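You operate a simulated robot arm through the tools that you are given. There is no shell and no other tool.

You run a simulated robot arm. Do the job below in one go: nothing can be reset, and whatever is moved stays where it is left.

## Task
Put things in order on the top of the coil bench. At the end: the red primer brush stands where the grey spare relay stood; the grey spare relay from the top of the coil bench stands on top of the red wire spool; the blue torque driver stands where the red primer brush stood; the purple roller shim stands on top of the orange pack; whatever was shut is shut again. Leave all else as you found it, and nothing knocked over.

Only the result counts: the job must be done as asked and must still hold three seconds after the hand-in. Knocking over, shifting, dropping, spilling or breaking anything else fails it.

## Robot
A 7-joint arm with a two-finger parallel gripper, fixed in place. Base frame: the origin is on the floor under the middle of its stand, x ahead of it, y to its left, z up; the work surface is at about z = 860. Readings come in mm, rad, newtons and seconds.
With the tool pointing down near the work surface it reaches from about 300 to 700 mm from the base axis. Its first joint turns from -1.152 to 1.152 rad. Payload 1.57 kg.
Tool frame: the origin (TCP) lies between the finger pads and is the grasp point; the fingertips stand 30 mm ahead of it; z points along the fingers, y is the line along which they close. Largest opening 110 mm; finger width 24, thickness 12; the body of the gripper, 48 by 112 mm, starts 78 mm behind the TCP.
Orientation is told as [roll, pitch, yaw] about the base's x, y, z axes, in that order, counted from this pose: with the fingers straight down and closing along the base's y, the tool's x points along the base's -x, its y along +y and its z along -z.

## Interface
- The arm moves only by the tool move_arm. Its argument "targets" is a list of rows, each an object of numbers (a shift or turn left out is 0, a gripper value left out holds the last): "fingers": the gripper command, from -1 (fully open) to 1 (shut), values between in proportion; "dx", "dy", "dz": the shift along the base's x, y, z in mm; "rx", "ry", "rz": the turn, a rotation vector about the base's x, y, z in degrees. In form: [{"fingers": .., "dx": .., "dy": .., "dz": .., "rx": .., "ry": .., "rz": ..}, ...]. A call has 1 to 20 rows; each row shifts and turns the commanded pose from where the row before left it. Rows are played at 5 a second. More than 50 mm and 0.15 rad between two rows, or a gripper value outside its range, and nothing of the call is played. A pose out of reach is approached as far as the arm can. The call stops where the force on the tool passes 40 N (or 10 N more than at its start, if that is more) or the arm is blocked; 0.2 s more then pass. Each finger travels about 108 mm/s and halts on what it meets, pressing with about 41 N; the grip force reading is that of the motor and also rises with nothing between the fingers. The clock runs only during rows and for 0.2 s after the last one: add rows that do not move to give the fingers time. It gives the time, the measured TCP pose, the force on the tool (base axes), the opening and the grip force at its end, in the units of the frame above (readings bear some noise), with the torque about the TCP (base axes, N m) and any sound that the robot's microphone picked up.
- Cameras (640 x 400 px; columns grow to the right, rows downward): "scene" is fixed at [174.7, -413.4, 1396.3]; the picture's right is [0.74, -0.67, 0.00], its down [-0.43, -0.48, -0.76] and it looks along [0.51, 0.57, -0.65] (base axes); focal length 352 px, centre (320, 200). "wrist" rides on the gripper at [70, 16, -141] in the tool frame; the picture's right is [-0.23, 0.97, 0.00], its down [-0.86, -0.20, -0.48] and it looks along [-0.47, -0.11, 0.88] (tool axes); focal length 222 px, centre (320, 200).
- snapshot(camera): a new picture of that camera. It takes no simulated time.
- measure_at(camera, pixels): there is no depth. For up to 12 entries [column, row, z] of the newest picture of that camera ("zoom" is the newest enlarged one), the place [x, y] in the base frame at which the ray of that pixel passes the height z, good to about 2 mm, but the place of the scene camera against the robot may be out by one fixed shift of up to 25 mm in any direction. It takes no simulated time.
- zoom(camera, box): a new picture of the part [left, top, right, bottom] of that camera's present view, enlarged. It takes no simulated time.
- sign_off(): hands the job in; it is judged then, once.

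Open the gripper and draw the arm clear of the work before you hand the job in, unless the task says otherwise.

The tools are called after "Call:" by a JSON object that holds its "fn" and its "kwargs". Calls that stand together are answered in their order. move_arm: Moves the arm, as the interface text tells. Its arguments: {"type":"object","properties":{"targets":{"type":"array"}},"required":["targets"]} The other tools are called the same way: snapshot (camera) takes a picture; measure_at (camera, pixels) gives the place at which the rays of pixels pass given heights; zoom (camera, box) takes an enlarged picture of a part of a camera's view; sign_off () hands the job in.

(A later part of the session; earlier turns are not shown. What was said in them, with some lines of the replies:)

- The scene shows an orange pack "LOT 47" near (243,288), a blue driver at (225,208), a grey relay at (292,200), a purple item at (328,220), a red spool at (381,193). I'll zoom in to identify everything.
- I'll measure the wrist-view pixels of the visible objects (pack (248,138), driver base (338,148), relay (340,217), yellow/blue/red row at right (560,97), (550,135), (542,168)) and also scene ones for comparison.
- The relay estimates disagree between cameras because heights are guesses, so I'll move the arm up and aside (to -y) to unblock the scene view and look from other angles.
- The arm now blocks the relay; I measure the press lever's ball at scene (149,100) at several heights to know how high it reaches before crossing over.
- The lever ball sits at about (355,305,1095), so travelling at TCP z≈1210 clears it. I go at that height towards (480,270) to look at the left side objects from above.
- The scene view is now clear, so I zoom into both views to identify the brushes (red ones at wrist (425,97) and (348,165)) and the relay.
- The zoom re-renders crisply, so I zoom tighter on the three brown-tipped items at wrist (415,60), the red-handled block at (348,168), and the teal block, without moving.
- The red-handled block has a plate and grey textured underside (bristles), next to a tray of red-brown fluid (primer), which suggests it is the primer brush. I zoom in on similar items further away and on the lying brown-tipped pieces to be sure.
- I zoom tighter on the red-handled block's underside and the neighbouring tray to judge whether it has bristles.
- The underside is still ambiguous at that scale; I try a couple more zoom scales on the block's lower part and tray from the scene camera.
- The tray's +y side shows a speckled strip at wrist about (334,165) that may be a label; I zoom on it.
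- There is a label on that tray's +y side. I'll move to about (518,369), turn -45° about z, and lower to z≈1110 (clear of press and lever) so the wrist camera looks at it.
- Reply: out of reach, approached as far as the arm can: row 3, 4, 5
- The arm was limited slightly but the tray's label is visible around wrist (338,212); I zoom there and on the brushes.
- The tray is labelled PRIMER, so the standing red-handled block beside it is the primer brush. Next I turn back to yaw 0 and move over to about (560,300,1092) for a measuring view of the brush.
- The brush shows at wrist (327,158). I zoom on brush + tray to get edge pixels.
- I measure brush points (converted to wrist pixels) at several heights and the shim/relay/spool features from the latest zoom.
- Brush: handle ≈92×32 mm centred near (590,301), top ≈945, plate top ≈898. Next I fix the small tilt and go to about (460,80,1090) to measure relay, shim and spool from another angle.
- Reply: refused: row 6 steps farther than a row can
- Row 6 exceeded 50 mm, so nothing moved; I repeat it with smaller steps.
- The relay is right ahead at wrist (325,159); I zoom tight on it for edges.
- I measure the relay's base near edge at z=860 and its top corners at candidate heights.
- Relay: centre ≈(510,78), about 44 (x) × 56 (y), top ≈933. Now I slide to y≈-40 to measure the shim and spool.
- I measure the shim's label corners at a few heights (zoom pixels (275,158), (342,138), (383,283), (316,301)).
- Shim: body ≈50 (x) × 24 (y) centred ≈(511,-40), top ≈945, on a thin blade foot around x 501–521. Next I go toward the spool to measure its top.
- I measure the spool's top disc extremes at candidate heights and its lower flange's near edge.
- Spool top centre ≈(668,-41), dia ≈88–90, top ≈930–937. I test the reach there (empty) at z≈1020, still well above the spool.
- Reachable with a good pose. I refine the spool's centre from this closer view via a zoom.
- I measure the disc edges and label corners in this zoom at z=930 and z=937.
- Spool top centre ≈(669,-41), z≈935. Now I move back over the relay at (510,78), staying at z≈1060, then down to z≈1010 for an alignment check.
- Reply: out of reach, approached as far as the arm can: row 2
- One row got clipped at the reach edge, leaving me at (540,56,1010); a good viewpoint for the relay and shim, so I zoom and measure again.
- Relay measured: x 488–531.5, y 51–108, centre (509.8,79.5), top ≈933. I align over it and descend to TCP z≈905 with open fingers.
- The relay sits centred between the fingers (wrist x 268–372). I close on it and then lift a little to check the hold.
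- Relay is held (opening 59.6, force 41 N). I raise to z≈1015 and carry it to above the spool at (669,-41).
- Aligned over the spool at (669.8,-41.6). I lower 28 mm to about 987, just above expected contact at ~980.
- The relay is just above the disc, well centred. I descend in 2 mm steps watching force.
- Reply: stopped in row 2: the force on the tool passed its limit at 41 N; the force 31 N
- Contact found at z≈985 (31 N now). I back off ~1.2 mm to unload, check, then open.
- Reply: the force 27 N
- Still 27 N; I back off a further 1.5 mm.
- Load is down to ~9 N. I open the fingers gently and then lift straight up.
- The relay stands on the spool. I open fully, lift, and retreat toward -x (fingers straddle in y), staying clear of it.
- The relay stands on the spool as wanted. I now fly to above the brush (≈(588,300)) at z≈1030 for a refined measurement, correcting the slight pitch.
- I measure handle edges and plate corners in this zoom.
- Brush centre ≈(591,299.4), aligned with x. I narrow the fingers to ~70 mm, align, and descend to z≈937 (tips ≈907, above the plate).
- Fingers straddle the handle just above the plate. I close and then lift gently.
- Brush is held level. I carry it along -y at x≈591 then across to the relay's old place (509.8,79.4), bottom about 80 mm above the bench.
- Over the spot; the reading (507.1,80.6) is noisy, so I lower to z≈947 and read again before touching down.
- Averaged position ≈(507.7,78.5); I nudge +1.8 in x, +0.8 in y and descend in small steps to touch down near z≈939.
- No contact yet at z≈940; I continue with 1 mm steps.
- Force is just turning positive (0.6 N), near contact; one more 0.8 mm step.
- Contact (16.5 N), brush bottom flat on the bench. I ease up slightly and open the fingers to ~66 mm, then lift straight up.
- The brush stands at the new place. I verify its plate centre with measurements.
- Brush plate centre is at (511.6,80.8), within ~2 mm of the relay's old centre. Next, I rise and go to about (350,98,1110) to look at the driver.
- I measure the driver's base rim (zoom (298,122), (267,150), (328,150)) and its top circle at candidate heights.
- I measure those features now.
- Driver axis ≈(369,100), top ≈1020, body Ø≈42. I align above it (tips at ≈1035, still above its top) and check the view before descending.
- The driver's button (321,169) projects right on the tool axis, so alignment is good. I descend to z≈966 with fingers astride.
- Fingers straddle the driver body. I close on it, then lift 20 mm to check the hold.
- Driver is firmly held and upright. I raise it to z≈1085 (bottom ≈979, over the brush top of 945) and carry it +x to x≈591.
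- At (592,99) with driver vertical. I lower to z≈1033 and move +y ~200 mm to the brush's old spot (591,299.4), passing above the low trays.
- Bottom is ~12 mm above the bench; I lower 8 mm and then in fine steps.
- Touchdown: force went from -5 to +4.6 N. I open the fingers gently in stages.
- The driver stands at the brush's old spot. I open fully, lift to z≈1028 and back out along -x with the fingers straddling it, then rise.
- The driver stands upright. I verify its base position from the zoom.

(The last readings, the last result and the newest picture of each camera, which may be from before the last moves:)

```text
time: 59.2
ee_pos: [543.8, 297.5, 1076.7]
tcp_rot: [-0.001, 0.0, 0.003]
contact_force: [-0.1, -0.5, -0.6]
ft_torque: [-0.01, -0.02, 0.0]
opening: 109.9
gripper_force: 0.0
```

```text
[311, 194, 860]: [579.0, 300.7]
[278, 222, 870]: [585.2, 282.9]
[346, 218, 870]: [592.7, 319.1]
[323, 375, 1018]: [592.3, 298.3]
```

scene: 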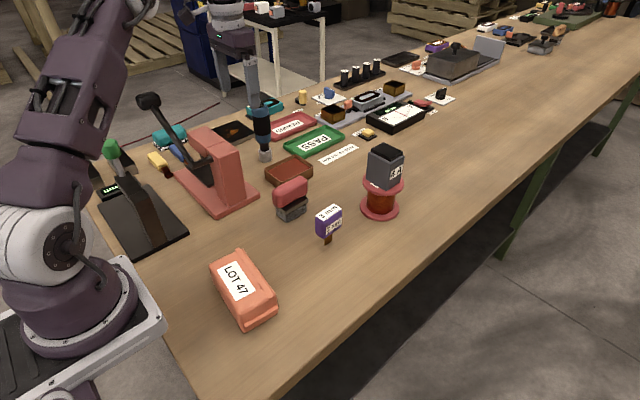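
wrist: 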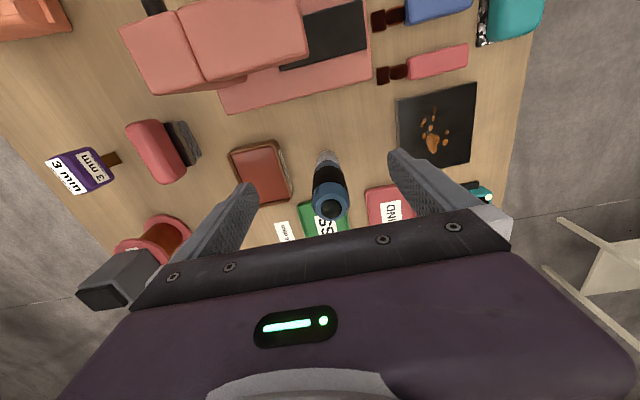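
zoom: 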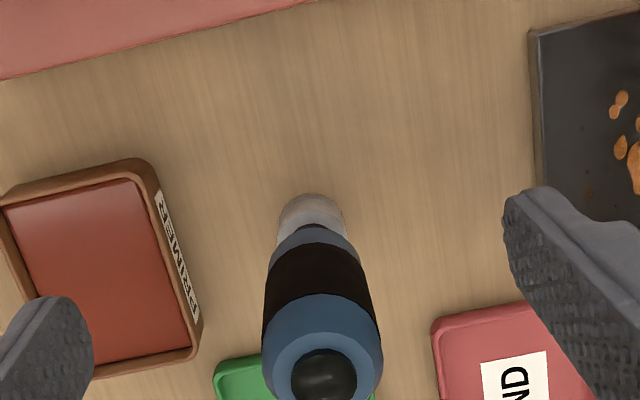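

Driver base centre ≈(592,300). Now I fly back (z≈1095) to about (335,-40) to survey the orange pack and then the shim.

Call:
{"fn": "move_arm", "kwargs": {"targets": [{"dz": 20}, {"dy": -45}, {"dy": -45}, {"dy": -45}, {"dy": -45}, {"dy": -45}, {"dy": -45}, {"dy": -45}, {"dx": -35, "dy": -24}, {"dx": -45}, {"dx": -45}, {"dx": -45}, {"dx": -39}, {"dz": -30}, {}]}}

Call:
{"fn": "snapshot", "kwargs": {"camera": "wrist"}}

Call:
{"fn": "zoom", "kwargs": {"camera": "wrist", "box": [230, 60, 410, 190]}}

Call:
{"fn": "zoom", "kwargs": {"camera": "scene", "box": [190, 230, 300, 340]}}

```text
time: 62.4
ee_pos: [339.0, -38.1, 1066.8]
tcp_rot: [-0.003, -0.003, 0.003]
contact_force: [0.3, -0.5, 0.2]
ft_torque: [-0.01, -0.02, 0.01]
opening: 110.0
gripper_force: 0.0
```

```text
taken
```

wrist: 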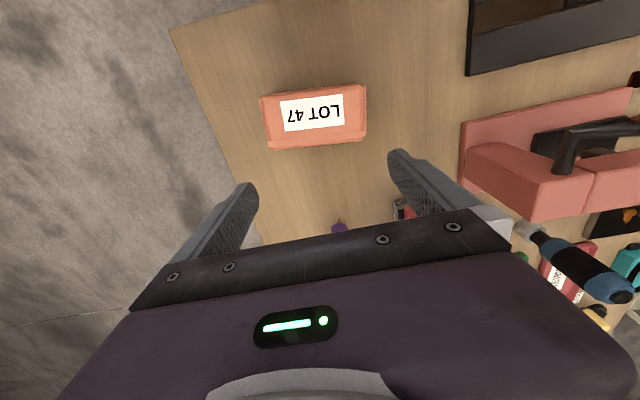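

```text
3.08 times, centred on (320, 125) of wrist
```

zoom: 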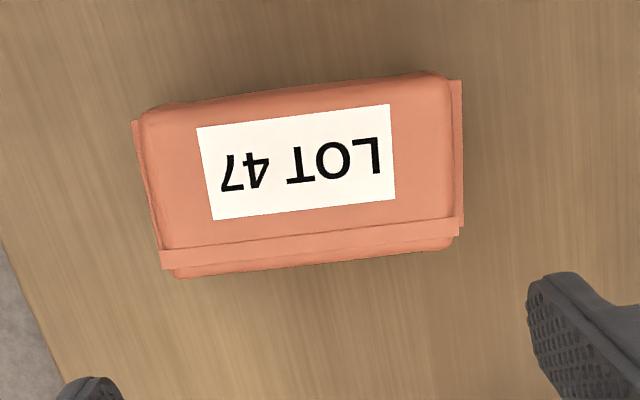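

```text
3.64 times, centred on (245, 285) of scene
```

zoom: 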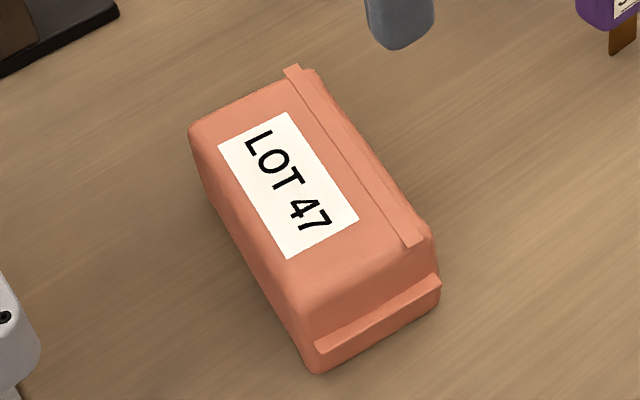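

I measure the pack's label corners and top edges at candidate heights.

Call:
{"fn": "measure_at", "kwargs": {"camera": "zoom", "pixels": [[197, 128, 905], [389, 104, 905], [394, 198, 905], [212, 220, 905], [197, 128, 920], [389, 104, 920], [394, 198, 920], [212, 220, 920], [148, 108, 905], [440, 74, 905], [460, 218, 905], [162, 250, 905]]}}

Call:
{"fn": "measure_at", "kwargs": {"camera": "scene", "pixels": [[217, 270, 905], [236, 261, 905], [256, 290, 905], [235, 301, 905], [217, 270, 920], [236, 261, 920], [256, 290, 920], [235, 301, 920]]}}

```text
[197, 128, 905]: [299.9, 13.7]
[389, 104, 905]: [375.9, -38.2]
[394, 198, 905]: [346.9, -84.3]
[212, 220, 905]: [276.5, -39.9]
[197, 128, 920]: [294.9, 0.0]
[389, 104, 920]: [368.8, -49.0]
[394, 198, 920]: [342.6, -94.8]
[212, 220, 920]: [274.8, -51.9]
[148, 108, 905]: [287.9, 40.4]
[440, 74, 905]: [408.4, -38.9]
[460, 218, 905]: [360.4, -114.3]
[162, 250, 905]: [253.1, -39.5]
```

```text
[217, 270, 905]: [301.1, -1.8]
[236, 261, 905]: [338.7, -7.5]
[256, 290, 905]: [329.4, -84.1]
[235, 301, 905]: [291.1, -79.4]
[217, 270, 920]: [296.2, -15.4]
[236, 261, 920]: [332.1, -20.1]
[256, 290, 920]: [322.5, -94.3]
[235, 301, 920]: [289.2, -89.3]
```

That zoom was the scene one; I redo it with the wrist pixel coordinates.

Call:
{"fn": "measure_at", "kwargs": {"camera": "wrist", "pixels": [[280.1, 101.6, 905], [342.4, 93.8, 905], [344, 124.4, 905], [284.9, 131.5, 905], [280.1, 101.6, 920], [342.4, 93.8, 920], [344, 124.4, 920], [284.9, 131.5, 920], [264.2, 95.1, 905], [359, 84.1, 905], [365.5, 130.8, 905], [268.7, 141.2, 905]]}}

```text
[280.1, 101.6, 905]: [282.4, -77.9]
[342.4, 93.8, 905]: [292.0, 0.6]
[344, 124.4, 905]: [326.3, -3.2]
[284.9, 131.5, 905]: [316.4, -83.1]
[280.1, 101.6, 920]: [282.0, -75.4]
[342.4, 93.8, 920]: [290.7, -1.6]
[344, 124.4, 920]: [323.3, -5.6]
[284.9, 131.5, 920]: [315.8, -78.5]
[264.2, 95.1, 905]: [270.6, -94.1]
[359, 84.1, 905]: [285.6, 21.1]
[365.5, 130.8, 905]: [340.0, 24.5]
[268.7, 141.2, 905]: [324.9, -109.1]
```

Pack label centre ≈(304,-41) at z≈905, turned ≈-7°. To fix its top height I look at it again from y≈+60 for parallax.

Call:
{"fn": "move_arm", "kwargs": {"targets": [{"dy": 45}, {"dy": 45}, {"dy": 10, "ry": 0.15, "rx": 0.1}, {}, {}]}}

Call:
{"fn": "snapshot", "kwargs": {"camera": "wrist"}}

Call:
{"fn": "zoom", "kwargs": {"camera": "wrist", "box": [160, 60, 320, 190]}}

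```text
time: 63.6
ee_pos: [335.7, 61.4, 1068.5]
tcp_rot: [0.0, 0.004, 0.003]
contact_force: [0.3, -0.8, 0.1]
ft_torque: [0.0, -0.01, 0.02]
opening: 110.0
gripper_force: 0.1
```

```text
taken
```

wrist: 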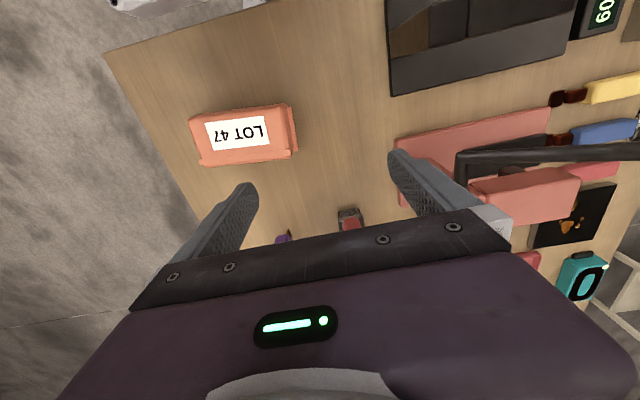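

```text
3.08 times, centred on (240, 125) of wrist
```

zoom: 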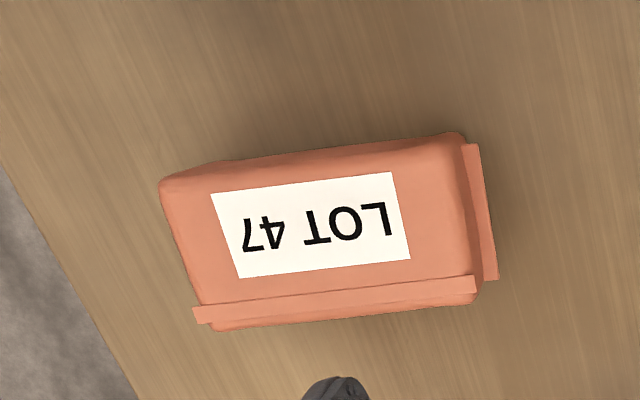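

I measure the label corners in this view at 905 and 920.

Call:
{"fn": "measure_at", "kwargs": {"camera": "zoom", "pixels": [[211, 193, 905], [391, 171, 905], [411, 258, 905], [240, 279, 905], [211, 193, 920], [391, 171, 920], [411, 258, 920], [240, 279, 920]]}}

```text
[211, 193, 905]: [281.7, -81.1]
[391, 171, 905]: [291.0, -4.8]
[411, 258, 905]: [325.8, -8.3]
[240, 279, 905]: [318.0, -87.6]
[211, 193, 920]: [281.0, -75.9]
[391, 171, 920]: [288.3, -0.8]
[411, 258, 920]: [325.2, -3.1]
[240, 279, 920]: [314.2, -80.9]
```

Parallax gives pack top z≈918 and centre ≈(303,-40). I test whether that spot is reachable with the tool vertical, at z≈1000 and empty.

Call:
{"fn": "move_arm", "kwargs": {"targets": [{"dy": -45, "dx": -11}, {"dy": -45, "dx": -11}, {"dy": -11, "dx": -11}, {"dz": -35}, {"dz": -33}, {}, {}]}}

Call:
{"fn": "snapshot", "kwargs": {"camera": "wrist"}}

Call:
{"fn": "snapshot", "kwargs": {"camera": "scene"}}

```text
time: 65.2
ee_pos: [303.7, -40.6, 1000.9]
tcp_rot: [0.002, 0.005, 0.003]
contact_force: [0.2, 0.5, 0.7]
ft_torque: [0.02, 0.01, -0.01]
opening: 109.8
gripper_force: 0.1
```

```text
taken
```

wrist: 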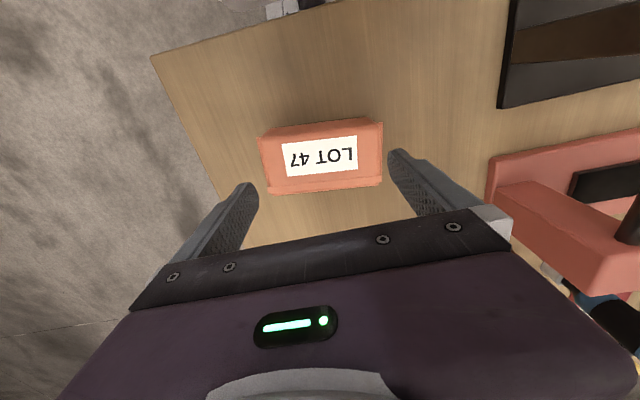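

```text
taken
```

scene: 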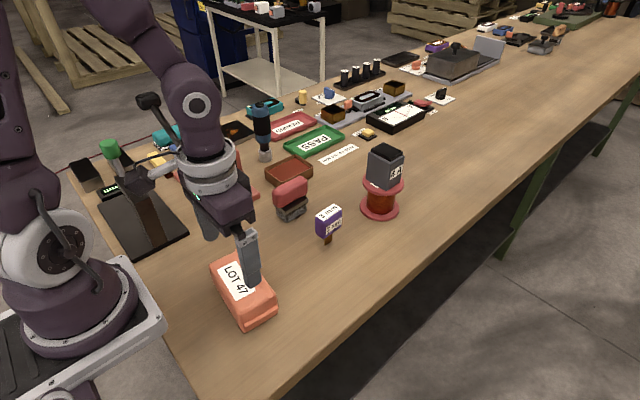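

Pack spot is reachable with vertical tool. The shim's foot is thin in y, so I'll grip it along x (its 50 mm length): I rise, move toward the shim and turn the tool -90° about z on the way.

Call:
{"fn": "move_arm", "kwargs": {"targets": [{"dz": 30, "ry": -0.15}, {"dz": 30, "dx": 20}, {"dx": 30, "rz": -8}, {"dx": 30, "rz": -8}, {"dx": 25, "rz": -8}, {"dx": 25, "rz": -8}, {"dx": 20, "rz": -8}, {"dx": 20, "rz": -8}, {"dx": 17, "rz": -8}, {"dx": 10, "rz": -8}, {"dx": 10, "rz": -8}, {"rz": -8}, {"rz": -8}, {"rz": -2}, {}]}}

Call:
{"fn": "snapshot", "kwargs": {"camera": "wrist"}}

Call:
{"fn": "snapshot", "kwargs": {"camera": "scene"}}

```text
time: 68.4
ee_pos: [511.4, -41.2, 1059.8]
tcp_rot: [0.0, -0.001, -1.57]
contact_force: [1.0, -0.1, 0.1]
ft_torque: [0.0, 0.0, 0.02]
opening: 109.9
gripper_force: 0.1
```

```text
taken
```

wrist: 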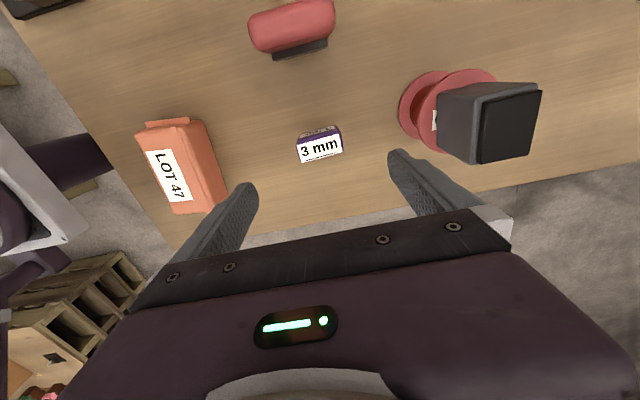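

```text
taken
```

scene: 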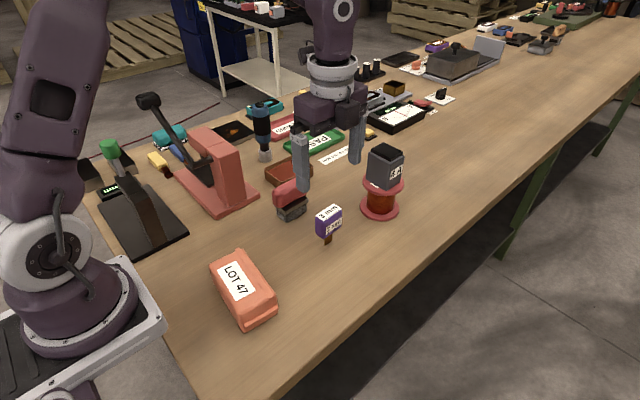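

The tool is turned exactly -90° above the shim. I zoom on the shim from this new side.

Call:
{"fn": "zoom", "kwargs": {"camera": "wrist", "box": [280, 110, 360, 180]}}

Call:
{"fn": "zoom", "kwargs": {"camera": "scene", "box": [300, 190, 360, 250]}}

```text
5.71 times, centred on (320, 145) of wrist
```

zoom: 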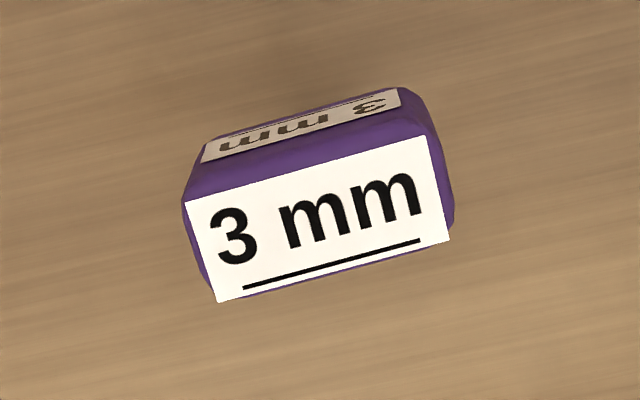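

```text
6.67 times, centred on (330, 220) of scene
```

zoom: 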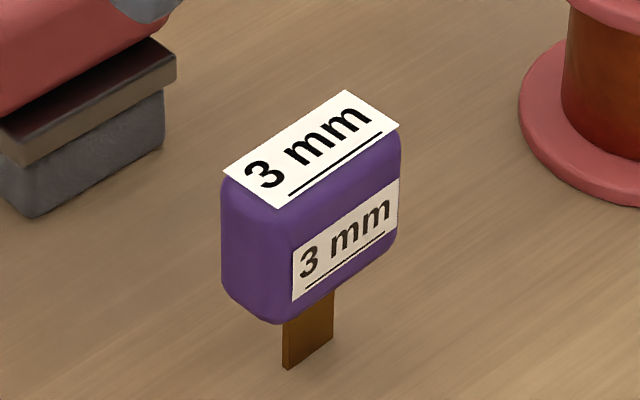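

I measure the shim's label corners in the wrist view at 940 and 945.

Call:
{"fn": "measure_at", "kwargs": {"camera": "wrist", "pixels": [[296.4, 145.4, 940], [338.7, 133.8, 940], [342.6, 152.2, 940], [302, 162.9, 940], [296.4, 145.4, 950], [338.7, 133.8, 950], [342.6, 152.2, 950], [302, 162.9, 950]]}}

```text
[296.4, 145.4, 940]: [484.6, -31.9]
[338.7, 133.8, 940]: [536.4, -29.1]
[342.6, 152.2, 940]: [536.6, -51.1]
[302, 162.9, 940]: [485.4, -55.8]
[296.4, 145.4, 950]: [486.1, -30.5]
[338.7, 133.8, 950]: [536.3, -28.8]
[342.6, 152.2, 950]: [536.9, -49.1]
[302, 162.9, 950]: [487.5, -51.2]
```

Shim centre ≈(511.3,-40.5), top ≈946, turned about +2°. I match that turn, narrow fingers to ~88 mm and descend to z≈975 for a check.

Call:
{"fn": "move_arm", "kwargs": {"targets": [{"fingers": -0.6, "rz": 2, "dy": 0.5}, {"dz": -30}, {"dz": -30}, {"dz": -25}, {}, {}]}}

Call:
{"fn": "snapshot", "kwargs": {"camera": "wrist"}}

Call:
{"fn": "zoom", "kwargs": {"camera": "scene", "box": [270, 140, 390, 260]}}

```text
time: 69.8
ee_pos: [511.1, -41.0, 975.6]
tcp_rot: [0.0, -0.001, -1.532]
contact_force: [0.2, 0.2, -0.3]
ft_torque: [0.02, -0.02, 0.02]
opening: 88.0
gripper_force: 0.2
```

```text
taken
```

wrist: 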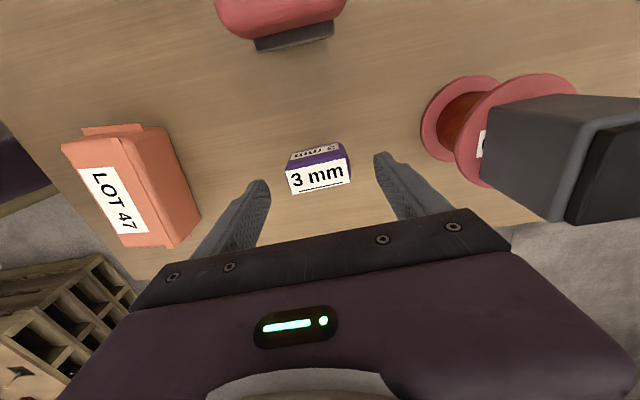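

```text
3.33 times, centred on (330, 200) of scene
```

zoom: 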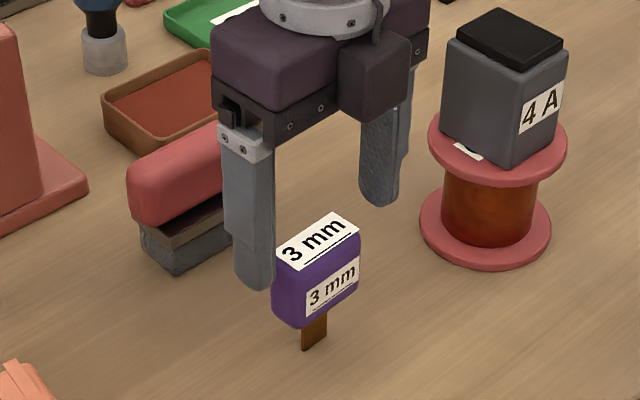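

The shim is centred at wrist (320,176) exactly where the tool axis passes. I descend to z≈922.

Call:
{"fn": "move_arm", "kwargs": {"targets": [{"dz": -20}, {"dz": -20}, {"dz": -13}, {}, {}]}}

Call:
{"fn": "snapshot", "kwargs": {"camera": "wrist"}}

Call:
{"fn": "zoom", "kwargs": {"camera": "scene", "box": [270, 140, 390, 260]}}

```text
time: 71.0
ee_pos: [510.5, -41.3, 922.2]
tcp_rot: [0.002, 0.003, -1.531]
contact_force: [-0.2, 0.1, -1.1]
ft_torque: [0.02, 0.03, 0.0]
opening: 88.0
gripper_force: 0.0
```

```text
taken
```

wrist: 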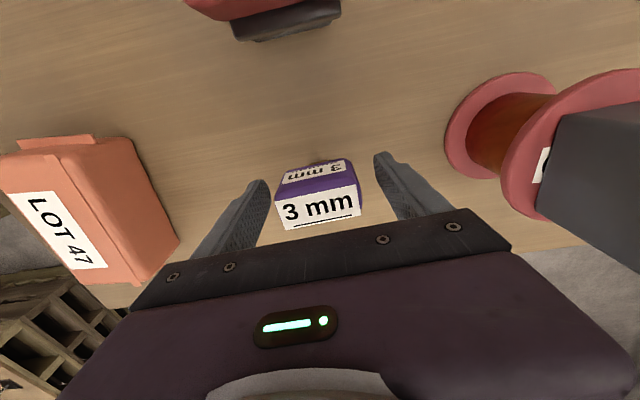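

```text
3.33 times, centred on (330, 200) of scene
```

zoom: 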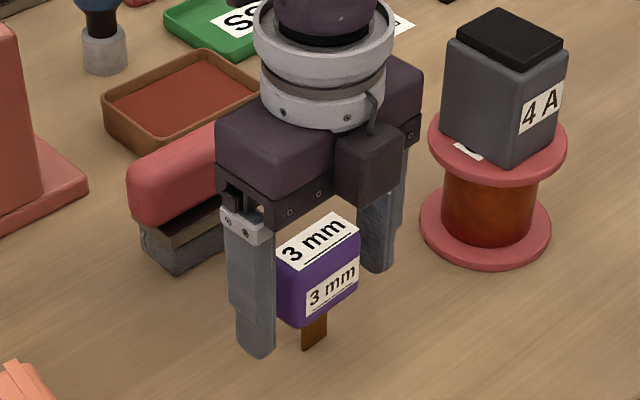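

Fingers straddle the shim in x. I close in stages and check.

Call:
{"fn": "move_arm", "kwargs": {"targets": [{"fingers": -0.2}, {"fingers": 0}, {"fingers": 0.08}, {"fingers": 0.15}, {"fingers": 0.4}, {"fingers": 1}, {}]}}

Call:
{"fn": "zoom", "kwargs": {"camera": "scene", "box": [270, 140, 390, 260]}}

```text
time: 72.6
ee_pos: [511.8, -41.7, 921.6]
tcp_rot: [0.001, 0.003, -1.532]
contact_force: [-0.4, -0.4, 0.6]
ft_torque: [-0.02, -0.01, 0.0]
opening: 55.2
gripper_force: 41.3
```

```text
3.33 times, centred on (330, 200) of scene
```

zoom: 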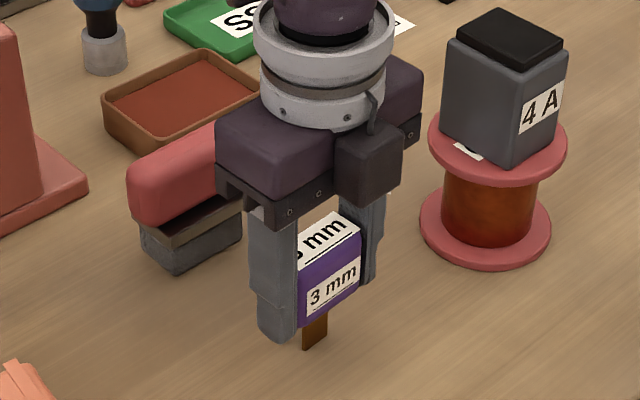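

Gripped at 55.2 mm opening, still upright. I lift 30 mm and look.

Call:
{"fn": "move_arm", "kwargs": {"targets": [{"dz": 5}, {"dz": 10}, {"dz": 15}, {}]}}

Call:
{"fn": "zoom", "kwargs": {"camera": "scene", "box": [270, 140, 390, 260]}}

Call:
{"fn": "snapshot", "kwargs": {"camera": "wrist"}}

```text
time: 73.6
ee_pos: [508.9, -41.2, 953.0]
tcp_rot: [0.001, -0.002, -1.533]
contact_force: [0.7, -0.1, -0.6]
ft_torque: [0.0, -0.01, -0.02]
opening: 55.2
gripper_force: 40.2
```

```text
3.33 times, centred on (330, 200) of scene
```

zoom: 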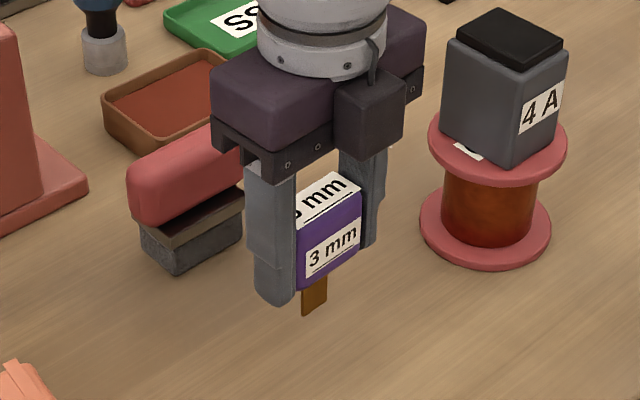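

```text
taken
```

wrist: 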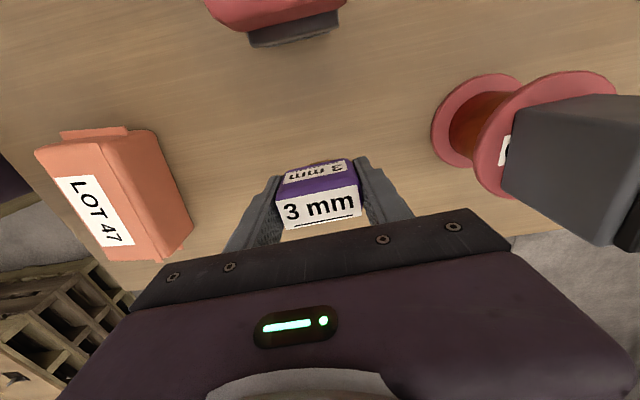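

Shim is held upright. I raise to z≈1020 and carry it along -x to above the pack centre (303,-40.5).

Call:
{"fn": "move_arm", "kwargs": {"targets": [{"dz": 35}, {"dz": 33}, {"dx": -35}, {"dx": -40}, {"dx": -40}, {"dx": -40}, {"dx": -30}, {"dx": -15}, {"dx": -6, "dy": 0.5}, {}, {}]}}

Call:
{"fn": "snapshot", "kwargs": {"camera": "wrist"}}

Call:
{"fn": "snapshot", "kwargs": {"camera": "scene"}}

Call:
{"fn": "zoom", "kwargs": {"camera": "scene", "box": [180, 190, 310, 330]}}

```text
time: 76.0
ee_pos: [305.3, -40.3, 1021.4]
tcp_rot: [-0.001, 0.002, -1.534]
contact_force: [0.5, 0.3, -1.0]
ft_torque: [0.03, 0.02, -0.01]
opening: 55.3
gripper_force: 40.6
```

```text
taken
```

wrist: 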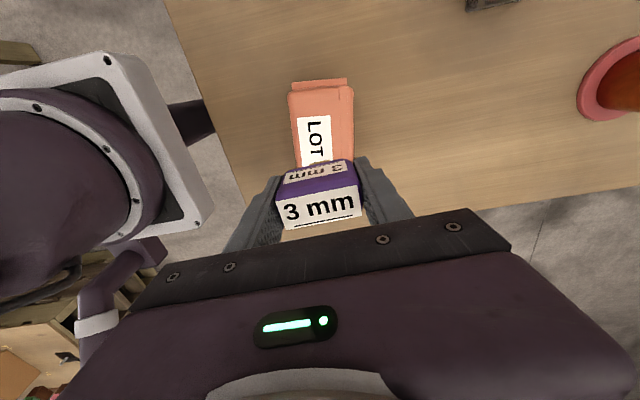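

```text
taken
```

scene: 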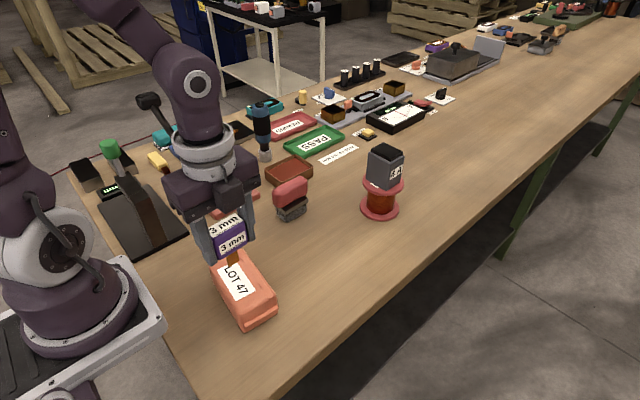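

```text
2.86 times, centred on (245, 260) of scene
```

zoom: 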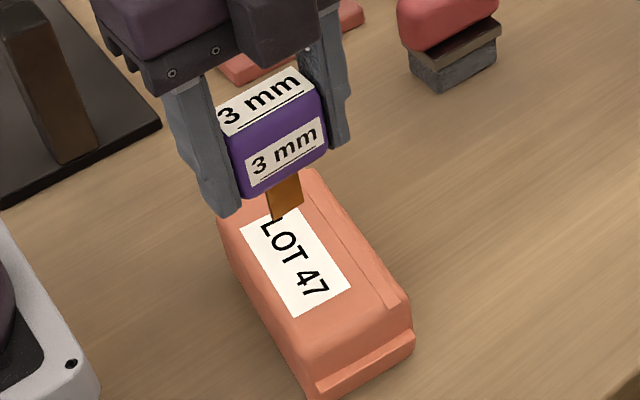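

Positioned above the pack's middle. I lower to z≈990 (≈8–10 mm above expected contact) and look.

Call:
{"fn": "move_arm", "kwargs": {"targets": [{"dz": -15, "dx": -1}, {"dz": -10}, {"dz": -6}, {}, {}]}}

Call:
{"fn": "zoom", "kwargs": {"camera": "scene", "box": [190, 210, 300, 320]}}

Call:
{"fn": "snapshot", "kwargs": {"camera": "wrist"}}

```text
time: 77.2
ee_pos: [302.4, -40.1, 989.3]
tcp_rot: [-0.002, -0.001, -1.534]
contact_force: [0.3, 0.5, -0.3]
ft_torque: [-0.01, -0.05, 0.01]
opening: 55.6
gripper_force: 41.3
```

```text
3.64 times, centred on (245, 265) of scene
```

zoom: 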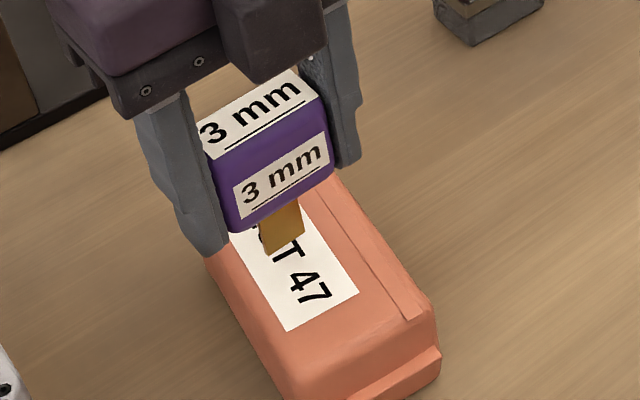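

```text
taken
```

wrist: 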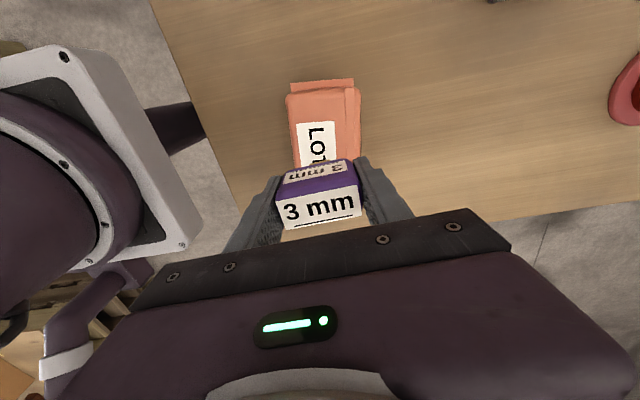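

Foot is over the label, still a few mm above. I step down 2 mm at a time.

Call:
{"fn": "move_arm", "kwargs": {"targets": [{"dz": -2}, {"dz": -2}, {}]}}

Call:
{"fn": "move_arm", "kwargs": {"targets": [{"dz": -1.5}, {}]}}

Call:
{"fn": "move_arm", "kwargs": {"targets": [{"dz": -1}, {}]}}

```text
time: 78.0
ee_pos: [303.2, -38.3, 985.1]
tcp_rot: [0.001, 0.002, -1.534]
contact_force: [0.0, -0.4, -0.1]
ft_torque: [-0.03, -0.02, -0.03]
opening: 55.3
gripper_force: 41.3
```

```text
time: 78.6
ee_pos: [303.2, -40.4, 982.4]
tcp_rot: [0.0, 0.001, -1.532]
contact_force: [0.2, -0.3, -0.7]
ft_torque: [0.0, 0.01, 0.01]
opening: 55.2
gripper_force: 40.8
```

```text
time: 79.2
ee_pos: [303.3, -40.5, 981.4]
tcp_rot: [-0.001, 0.002, -1.531]
contact_force: [-0.6, -0.2, -0.9]
ft_torque: [0.0, 0.04, 0.01]
opening: 55.4
gripper_force: 40.7
```

No contact yet at z≈981.4; continuing in 1 mm steps.

Call:
{"fn": "move_arm", "kwargs": {"targets": [{"dz": -1}, {}]}}

Call:
{"fn": "move_arm", "kwargs": {"targets": [{"dz": -0.7}, {}]}}

Call:
{"fn": "zoom", "kwargs": {"camera": "scene", "box": [200, 215, 280, 295]}}

```text
time: 79.6
ee_pos: [303.8, -39.6, 980.9]
tcp_rot: [0.001, 0.001, -1.535]
contact_force: [-4.5, -1.2, 25.8]
ft_torque: [-0.03, 0.29, -0.01]
opening: 55.4
gripper_force: 40.9
stopped in row 2: the force on the tool passed its limit at 42 N (the readings are from after the stop); the commanded pose is now the measured one
```

```text
time: 80.0
ee_pos: [304.5, -39.6, 981.5]
tcp_rot: [0.002, 0.002, -1.535]
contact_force: [-3.9, -0.2, 24.6]
ft_torque: [0.05, 0.26, -0.01]
opening: 55.3
gripper_force: 41.0
stopped in row 1: the force on the tool passed its limit at 43 N (the readings are from after the stop); the commanded pose is now the measured one
```

```text
5.00 times, centred on (240, 255) of scene
```

zoom: 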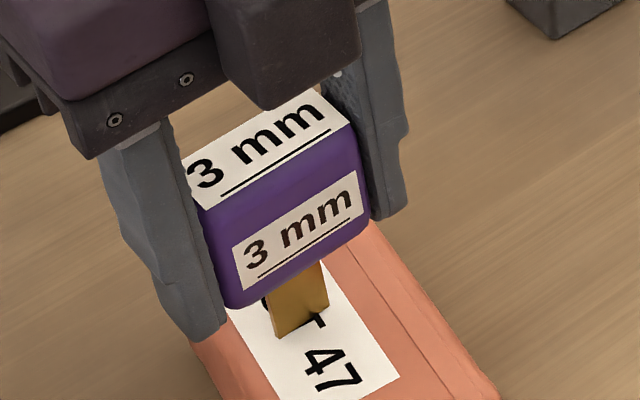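

The foot is on the pack (25 N, stiff contact). I unload in small upward steps.

Call:
{"fn": "move_arm", "kwargs": {"targets": [{"dz": 0.5}, {}]}}

Call:
{"fn": "move_arm", "kwargs": {"targets": [{"dz": 0.4}, {}]}}

```text
time: 80.6
ee_pos: [304.1, -37.7, 982.8]
tcp_rot: [0.002, 0.002, -1.535]
contact_force: [1.1, -0.3, 0.2]
ft_torque: [-0.02, 0.04, 0.03]
opening: 55.3
gripper_force: 41.3
```

```text
time: 81.2
ee_pos: [303.9, -39.6, 982.2]
tcp_rot: [0.002, 0.001, -1.532]
contact_force: [0.0, 0.2, -1.0]
ft_torque: [0.01, -0.01, 0.01]
opening: 55.2
gripper_force: 41.1
```

It is just lifted off (force ≈-1 N hanging). I check the shim's uprightness in close zooms before the final light touchdown.

Call:
{"fn": "zoom", "kwargs": {"camera": "scene", "box": [210, 225, 270, 290]}}

Call:
{"fn": "snapshot", "kwargs": {"camera": "wrist"}}

Call:
{"fn": "zoom", "kwargs": {"camera": "wrist", "box": [260, 130, 380, 250]}}

```text
6.15 times, centred on (240, 258) of scene
```

zoom: 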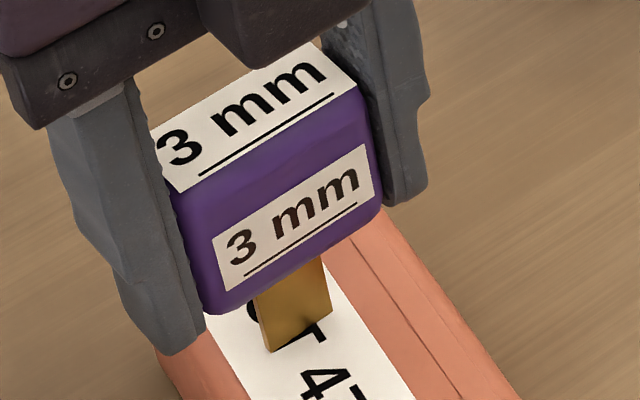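

```text
taken
```

wrist: 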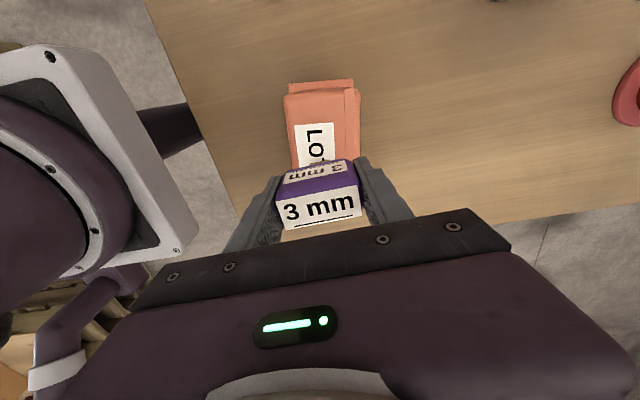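

```text
3.33 times, centred on (320, 190) of wrist
```

zoom: 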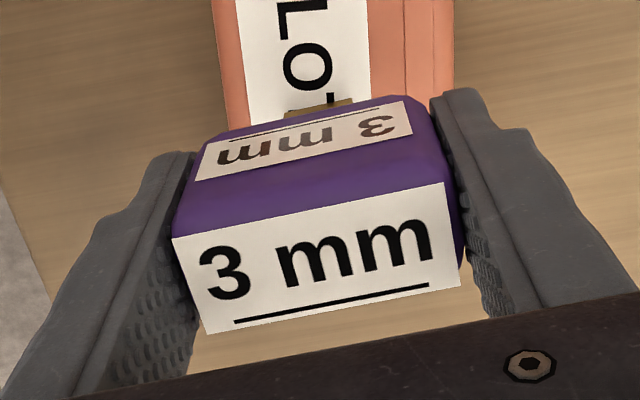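

Edges match true vertical in the scene projection, so the shim hangs straight. I lower 0.4 mm for a light touch.

Call:
{"fn": "move_arm", "kwargs": {"targets": [{"dz": -0.4}, {}]}}

Call:
{"fn": "move_arm", "kwargs": {"targets": [{"dz": -0.2}, {}]}}

```text
time: 81.8
ee_pos: [304.9, -39.1, 982.5]
tcp_rot: [0.001, 0.001, -1.535]
contact_force: [-0.7, 0.4, -1.0]
ft_torque: [-0.01, 0.01, -0.03]
opening: 55.2
gripper_force: 41.2
```

```text
time: 82.4
ee_pos: [303.1, -39.3, 981.7]
tcp_rot: [0.001, 0.002, -1.535]
contact_force: [-0.1, 0.1, -0.6]
ft_torque: [-0.01, 0.03, 0.03]
opening: 55.4
gripper_force: 41.1
```

Still barely no contact (-0.6 N); a few more 0.2–0.3 mm steps.

Call:
{"fn": "move_arm", "kwargs": {"targets": [{"dz": -0.2}, {}]}}

Call:
{"fn": "move_arm", "kwargs": {"targets": [{"dz": -0.2}, {}]}}

Call:
{"fn": "move_arm", "kwargs": {"targets": [{"dz": -0.2}, {}]}}

```text
time: 83.0
ee_pos: [304.6, -39.5, 982.5]
tcp_rot: [0.002, 0.001, -1.534]
contact_force: [-1.4, 2.1, 8.9]
ft_torque: [0.14, 0.1, 0.02]
opening: 55.4
gripper_force: 41.1
```

```text
time: 83.6
ee_pos: [304.0, -39.8, 981.6]
tcp_rot: [0.001, 0.001, -1.533]
contact_force: [-1.7, 3.7, 28.3]
ft_torque: [0.28, 0.16, 0.03]
opening: 55.2
gripper_force: 41.3
```

```text
time: 84.1
ee_pos: [304.2, -39.2, 983.0]
tcp_rot: [0.005, 0.003, -1.534]
contact_force: [-3.9, 1.0, 22.2]
ft_torque: [0.01, 0.26, -0.02]
opening: 55.4
gripper_force: 41.1
stopped in row 2: the force on the tool passed its limit at 41 N (the readings are from after the stop); the commanded pose is now the measured one
```

Contact is very stiff (~100 N/mm) and I overshot; I back off 0.3 mm and read, checking orientation too.

Call:
{"fn": "move_arm", "kwargs": {"targets": [{"dz": 0.3}, {}]}}

```text
time: 84.7
ee_pos: [303.9, -40.2, 981.5]
tcp_rot: [0.003, 0.001, -1.533]
contact_force: [-1.1, 0.7, 7.0]
ft_torque: [0.08, 0.14, 0.0]
opening: 55.1
gripper_force: 40.9
```

7 N now; I raise a hair (0.05 mm) and trim the roll by -0.12°, then read.

Call:
{"fn": "move_arm", "kwargs": {"targets": [{"dz": 0.05, "rx": -0.12}, {}]}}

```text
time: 85.3
ee_pos: [304.4, -40.0, 981.8]
tcp_rot: [0.002, -0.001, -1.535]
contact_force: [0.4, -0.4, -1.0]
ft_torque: [0.0, 0.0, -0.03]
opening: 55.3
gripper_force: 41.2
```

Just off the surface again (-1 N). I lower 0.08 mm.

Call:
{"fn": "move_arm", "kwargs": {"targets": [{"dz": -0.08}, {}]}}

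```text
time: 85.9
ee_pos: [303.9, -38.9, 982.0]
tcp_rot: [0.003, 0.001, -1.532]
contact_force: [0.8, 1.5, 8.8]
ft_torque: [0.1, -0.01, 0.0]
opening: 55.4
gripper_force: 41.0
```

8.8 N light contact. I raise 0.03 mm and then open the fingers very gradually so the release in x is gentle.

Call:
{"fn": "move_arm", "kwargs": {"targets": [{"dz": 0.03}, {"fingers": 0.2}, {"fingers": 0.08}, {"fingers": 0.03}, {}]}}

```text
time: 87.1
ee_pos: [303.2, -39.0, 981.5]
tcp_rot: [0.004, 0.0, -1.531]
contact_force: [1.4, 0.4, 9.9]
ft_torque: [0.02, -0.06, 0.01]
opening: 55.1
gripper_force: 40.7
```

Grip is still at 40 N with the command at 0.03; I continue opening in tiny increments.

Call:
{"fn": "move_arm", "kwargs": {"targets": [{"fingers": 0.01}, {"fingers": 0.0}, {"fingers": -0.01}, {"fingers": -0.03}, {"fingers": -0.06}, {"fingers": -0.1}, {}]}}

Call:
{"fn": "zoom", "kwargs": {"camera": "scene", "box": [200, 215, 280, 295]}}

```text
time: 88.7
ee_pos: [304.3, -40.3, 983.1]
tcp_rot: [0.002, 0.0, -1.532]
contact_force: [0.6, -0.7, -1.0]
ft_torque: [0.02, -0.04, 0.01]
opening: 60.6
gripper_force: 0.1
```

```text
5.00 times, centred on (240, 255) of scene
```

zoom: 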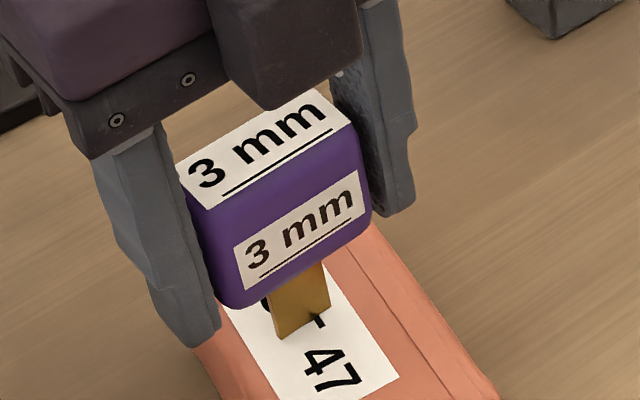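

The shim stands free on the pack. I open further (slowly), wait, and check stability.

Call:
{"fn": "move_arm", "kwargs": {"targets": [{"fingers": -0.2}, {"fingers": -0.35}, {"fingers": -0.5}, {"fingers": -0.7}, {}, {}]}}

Call:
{"fn": "zoom", "kwargs": {"camera": "scene", "box": [200, 215, 280, 295]}}

```text
time: 90.1
ee_pos: [303.8, -38.9, 981.8]
tcp_rot: [0.003, 0.001, -1.532]
contact_force: [0.6, -0.2, 0.1]
ft_torque: [0.0, 0.03, 0.0]
opening: 93.5
gripper_force: 0.1
```

```text
5.00 times, centred on (240, 255) of scene
```

zoom: 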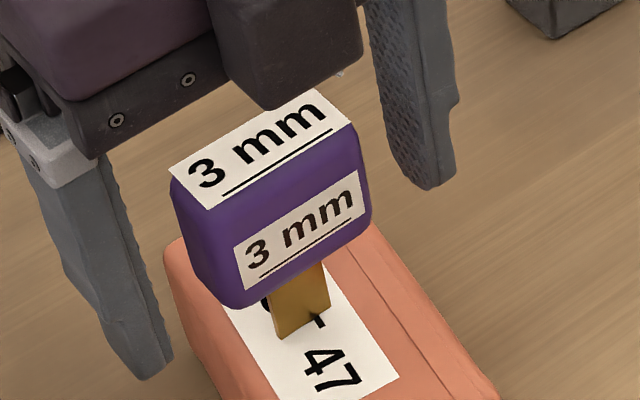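

Stable. I lift straight up 100 mm with open fingers, then check.

Call:
{"fn": "move_arm", "kwargs": {"targets": [{"dz": 10}, {"dz": 20}, {"dz": 25}, {"dz": 25}, {"dz": 25}, {}]}}

Call:
{"fn": "snapshot", "kwargs": {"camera": "scene"}}

Call:
{"fn": "snapshot", "kwargs": {"camera": "wrist"}}

```text
time: 91.5
ee_pos: [305.7, -38.8, 1086.8]
tcp_rot: [0.004, 0.0, -1.534]
contact_force: [-0.1, -0.5, 0.1]
ft_torque: [0.0, 0.0, 0.03]
opening: 93.3
gripper_force: 0.1
```

```text
taken
```

scene: 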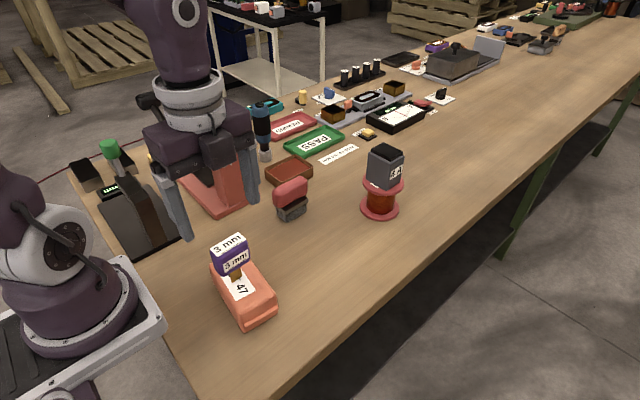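

```text
taken
```

wrist: 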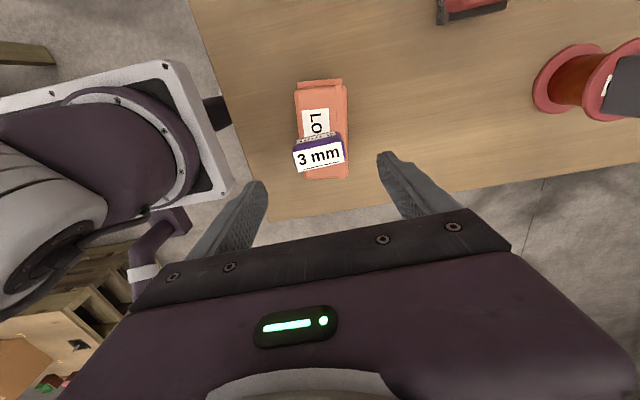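

All four items are in place. I rise and return to near the start pose (322,79,1128) turning back +88°, clear of the lever.

Call:
{"fn": "move_arm", "kwargs": {"targets": [{"fingers": -1, "dz": 40}, {"rz": 8}, {"rz": 8, "dy": 10}, {"rz": 8, "dy": 12, "dx": 2}, {"rz": 8, "dy": 12, "dx": 2}, {"rz": 8, "dy": 12, "dx": 2}, {"rz": 8, "dy": 12, "dx": 2}, {"rz": 8, "dy": 12, "dx": 2}, {"rz": 8, "dy": 12, "dx": 2}, {"rz": 8, "dy": 12, "dx": 2}, {"rz": 8, "dy": 12, "dx": 2}, {"rz": 7.8, "dy": 12}, {}, {}]}}

Call:
{"fn": "snapshot", "kwargs": {"camera": "scene"}}

Call:
{"fn": "snapshot", "kwargs": {"camera": "wrist"}}

Call:
{"fn": "zoom", "kwargs": {"camera": "scene", "box": [190, 130, 430, 340]}}

Call:
{"fn": "zoom", "kwargs": {"camera": "scene", "box": [60, 80, 300, 240]}}

```text
time: 94.5
ee_pos: [320.2, 77.3, 1126.6]
tcp_rot: [0.004, 0.0, -0.001]
contact_force: [-0.4, 0.0, -0.3]
ft_torque: [0.02, -0.01, 0.03]
opening: 109.9
gripper_force: 0.0
```

```text
taken
```

scene: 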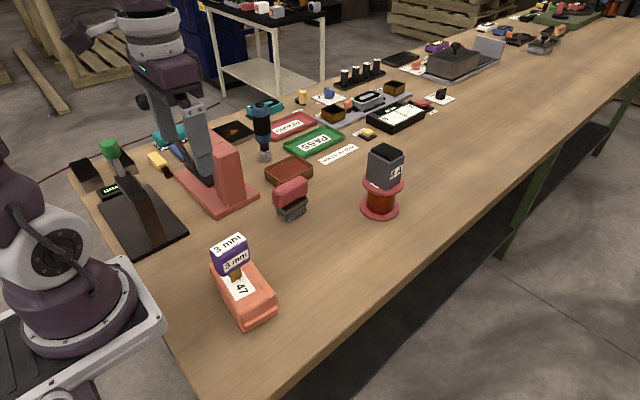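

```text
taken
```

wrist: 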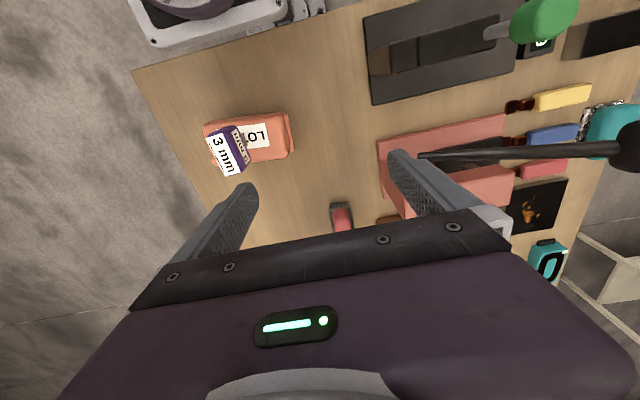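

```text
1.90 times, centred on (310, 235) of scene
```

zoom: 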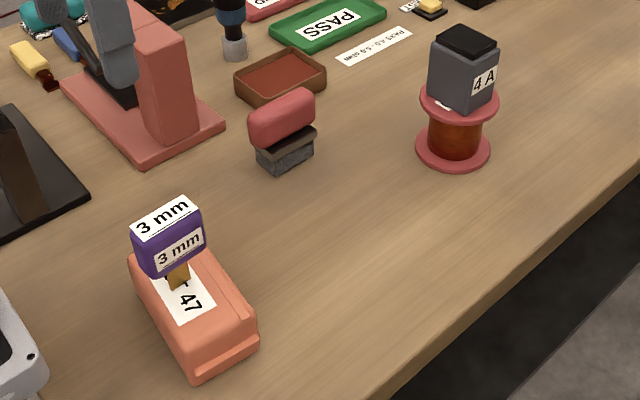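

```text
2.50 times, centred on (180, 160) of scene
```

zoom: 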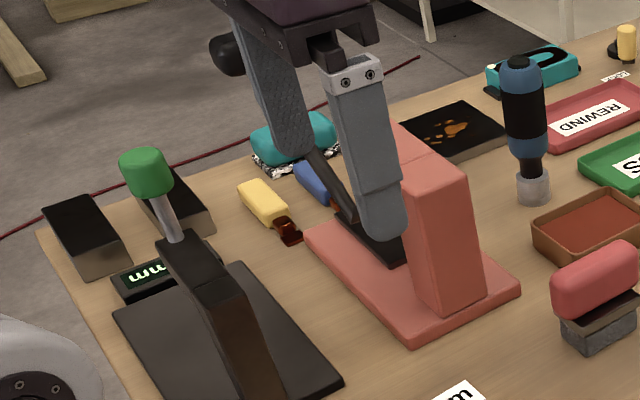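

The pictures show the relay on the spool, the brush at the relay's old place, the driver upright at the brush's old place and the shim standing on the pack. Everything else looks unchanged, the gripper is open and the arm is back near its start pose, so I hand in the job.

Call:
{"fn": "sign_off", "kwargs": {}}

```text
The job is handed in.
```

The job is handed in, and the last pictures show all four items standing where you asked:

- **Grey spare relay:** it stands near the centre of the red wire spool's top.
- **Red primer brush:** it stands within about 2 mm of where the relay stood. Two red things could have been the brush. I took the standing red-handled block beside the tray labelled "PRIMER", not the red-handled piece lying near the press.
- **Blue torque driver:** it stands upright within about 1–2 mm of where the brush stood.
- **Purple roller shim:** it stands upright on top of the orange pack. Its foot is only about 3 mm thick, so it is the least steady of the four. It stayed up after I let go and while the arm drew back.

I opened nothing, so nothing needed shutting again, and nothing was knocked over. While setting down the relay and the shim, the arm stopped a few times at its force limit of about 40 N. I backed off before letting go each time, and the pack looked unmoved afterwards. The gripper is open and the arm is back near its starting position.
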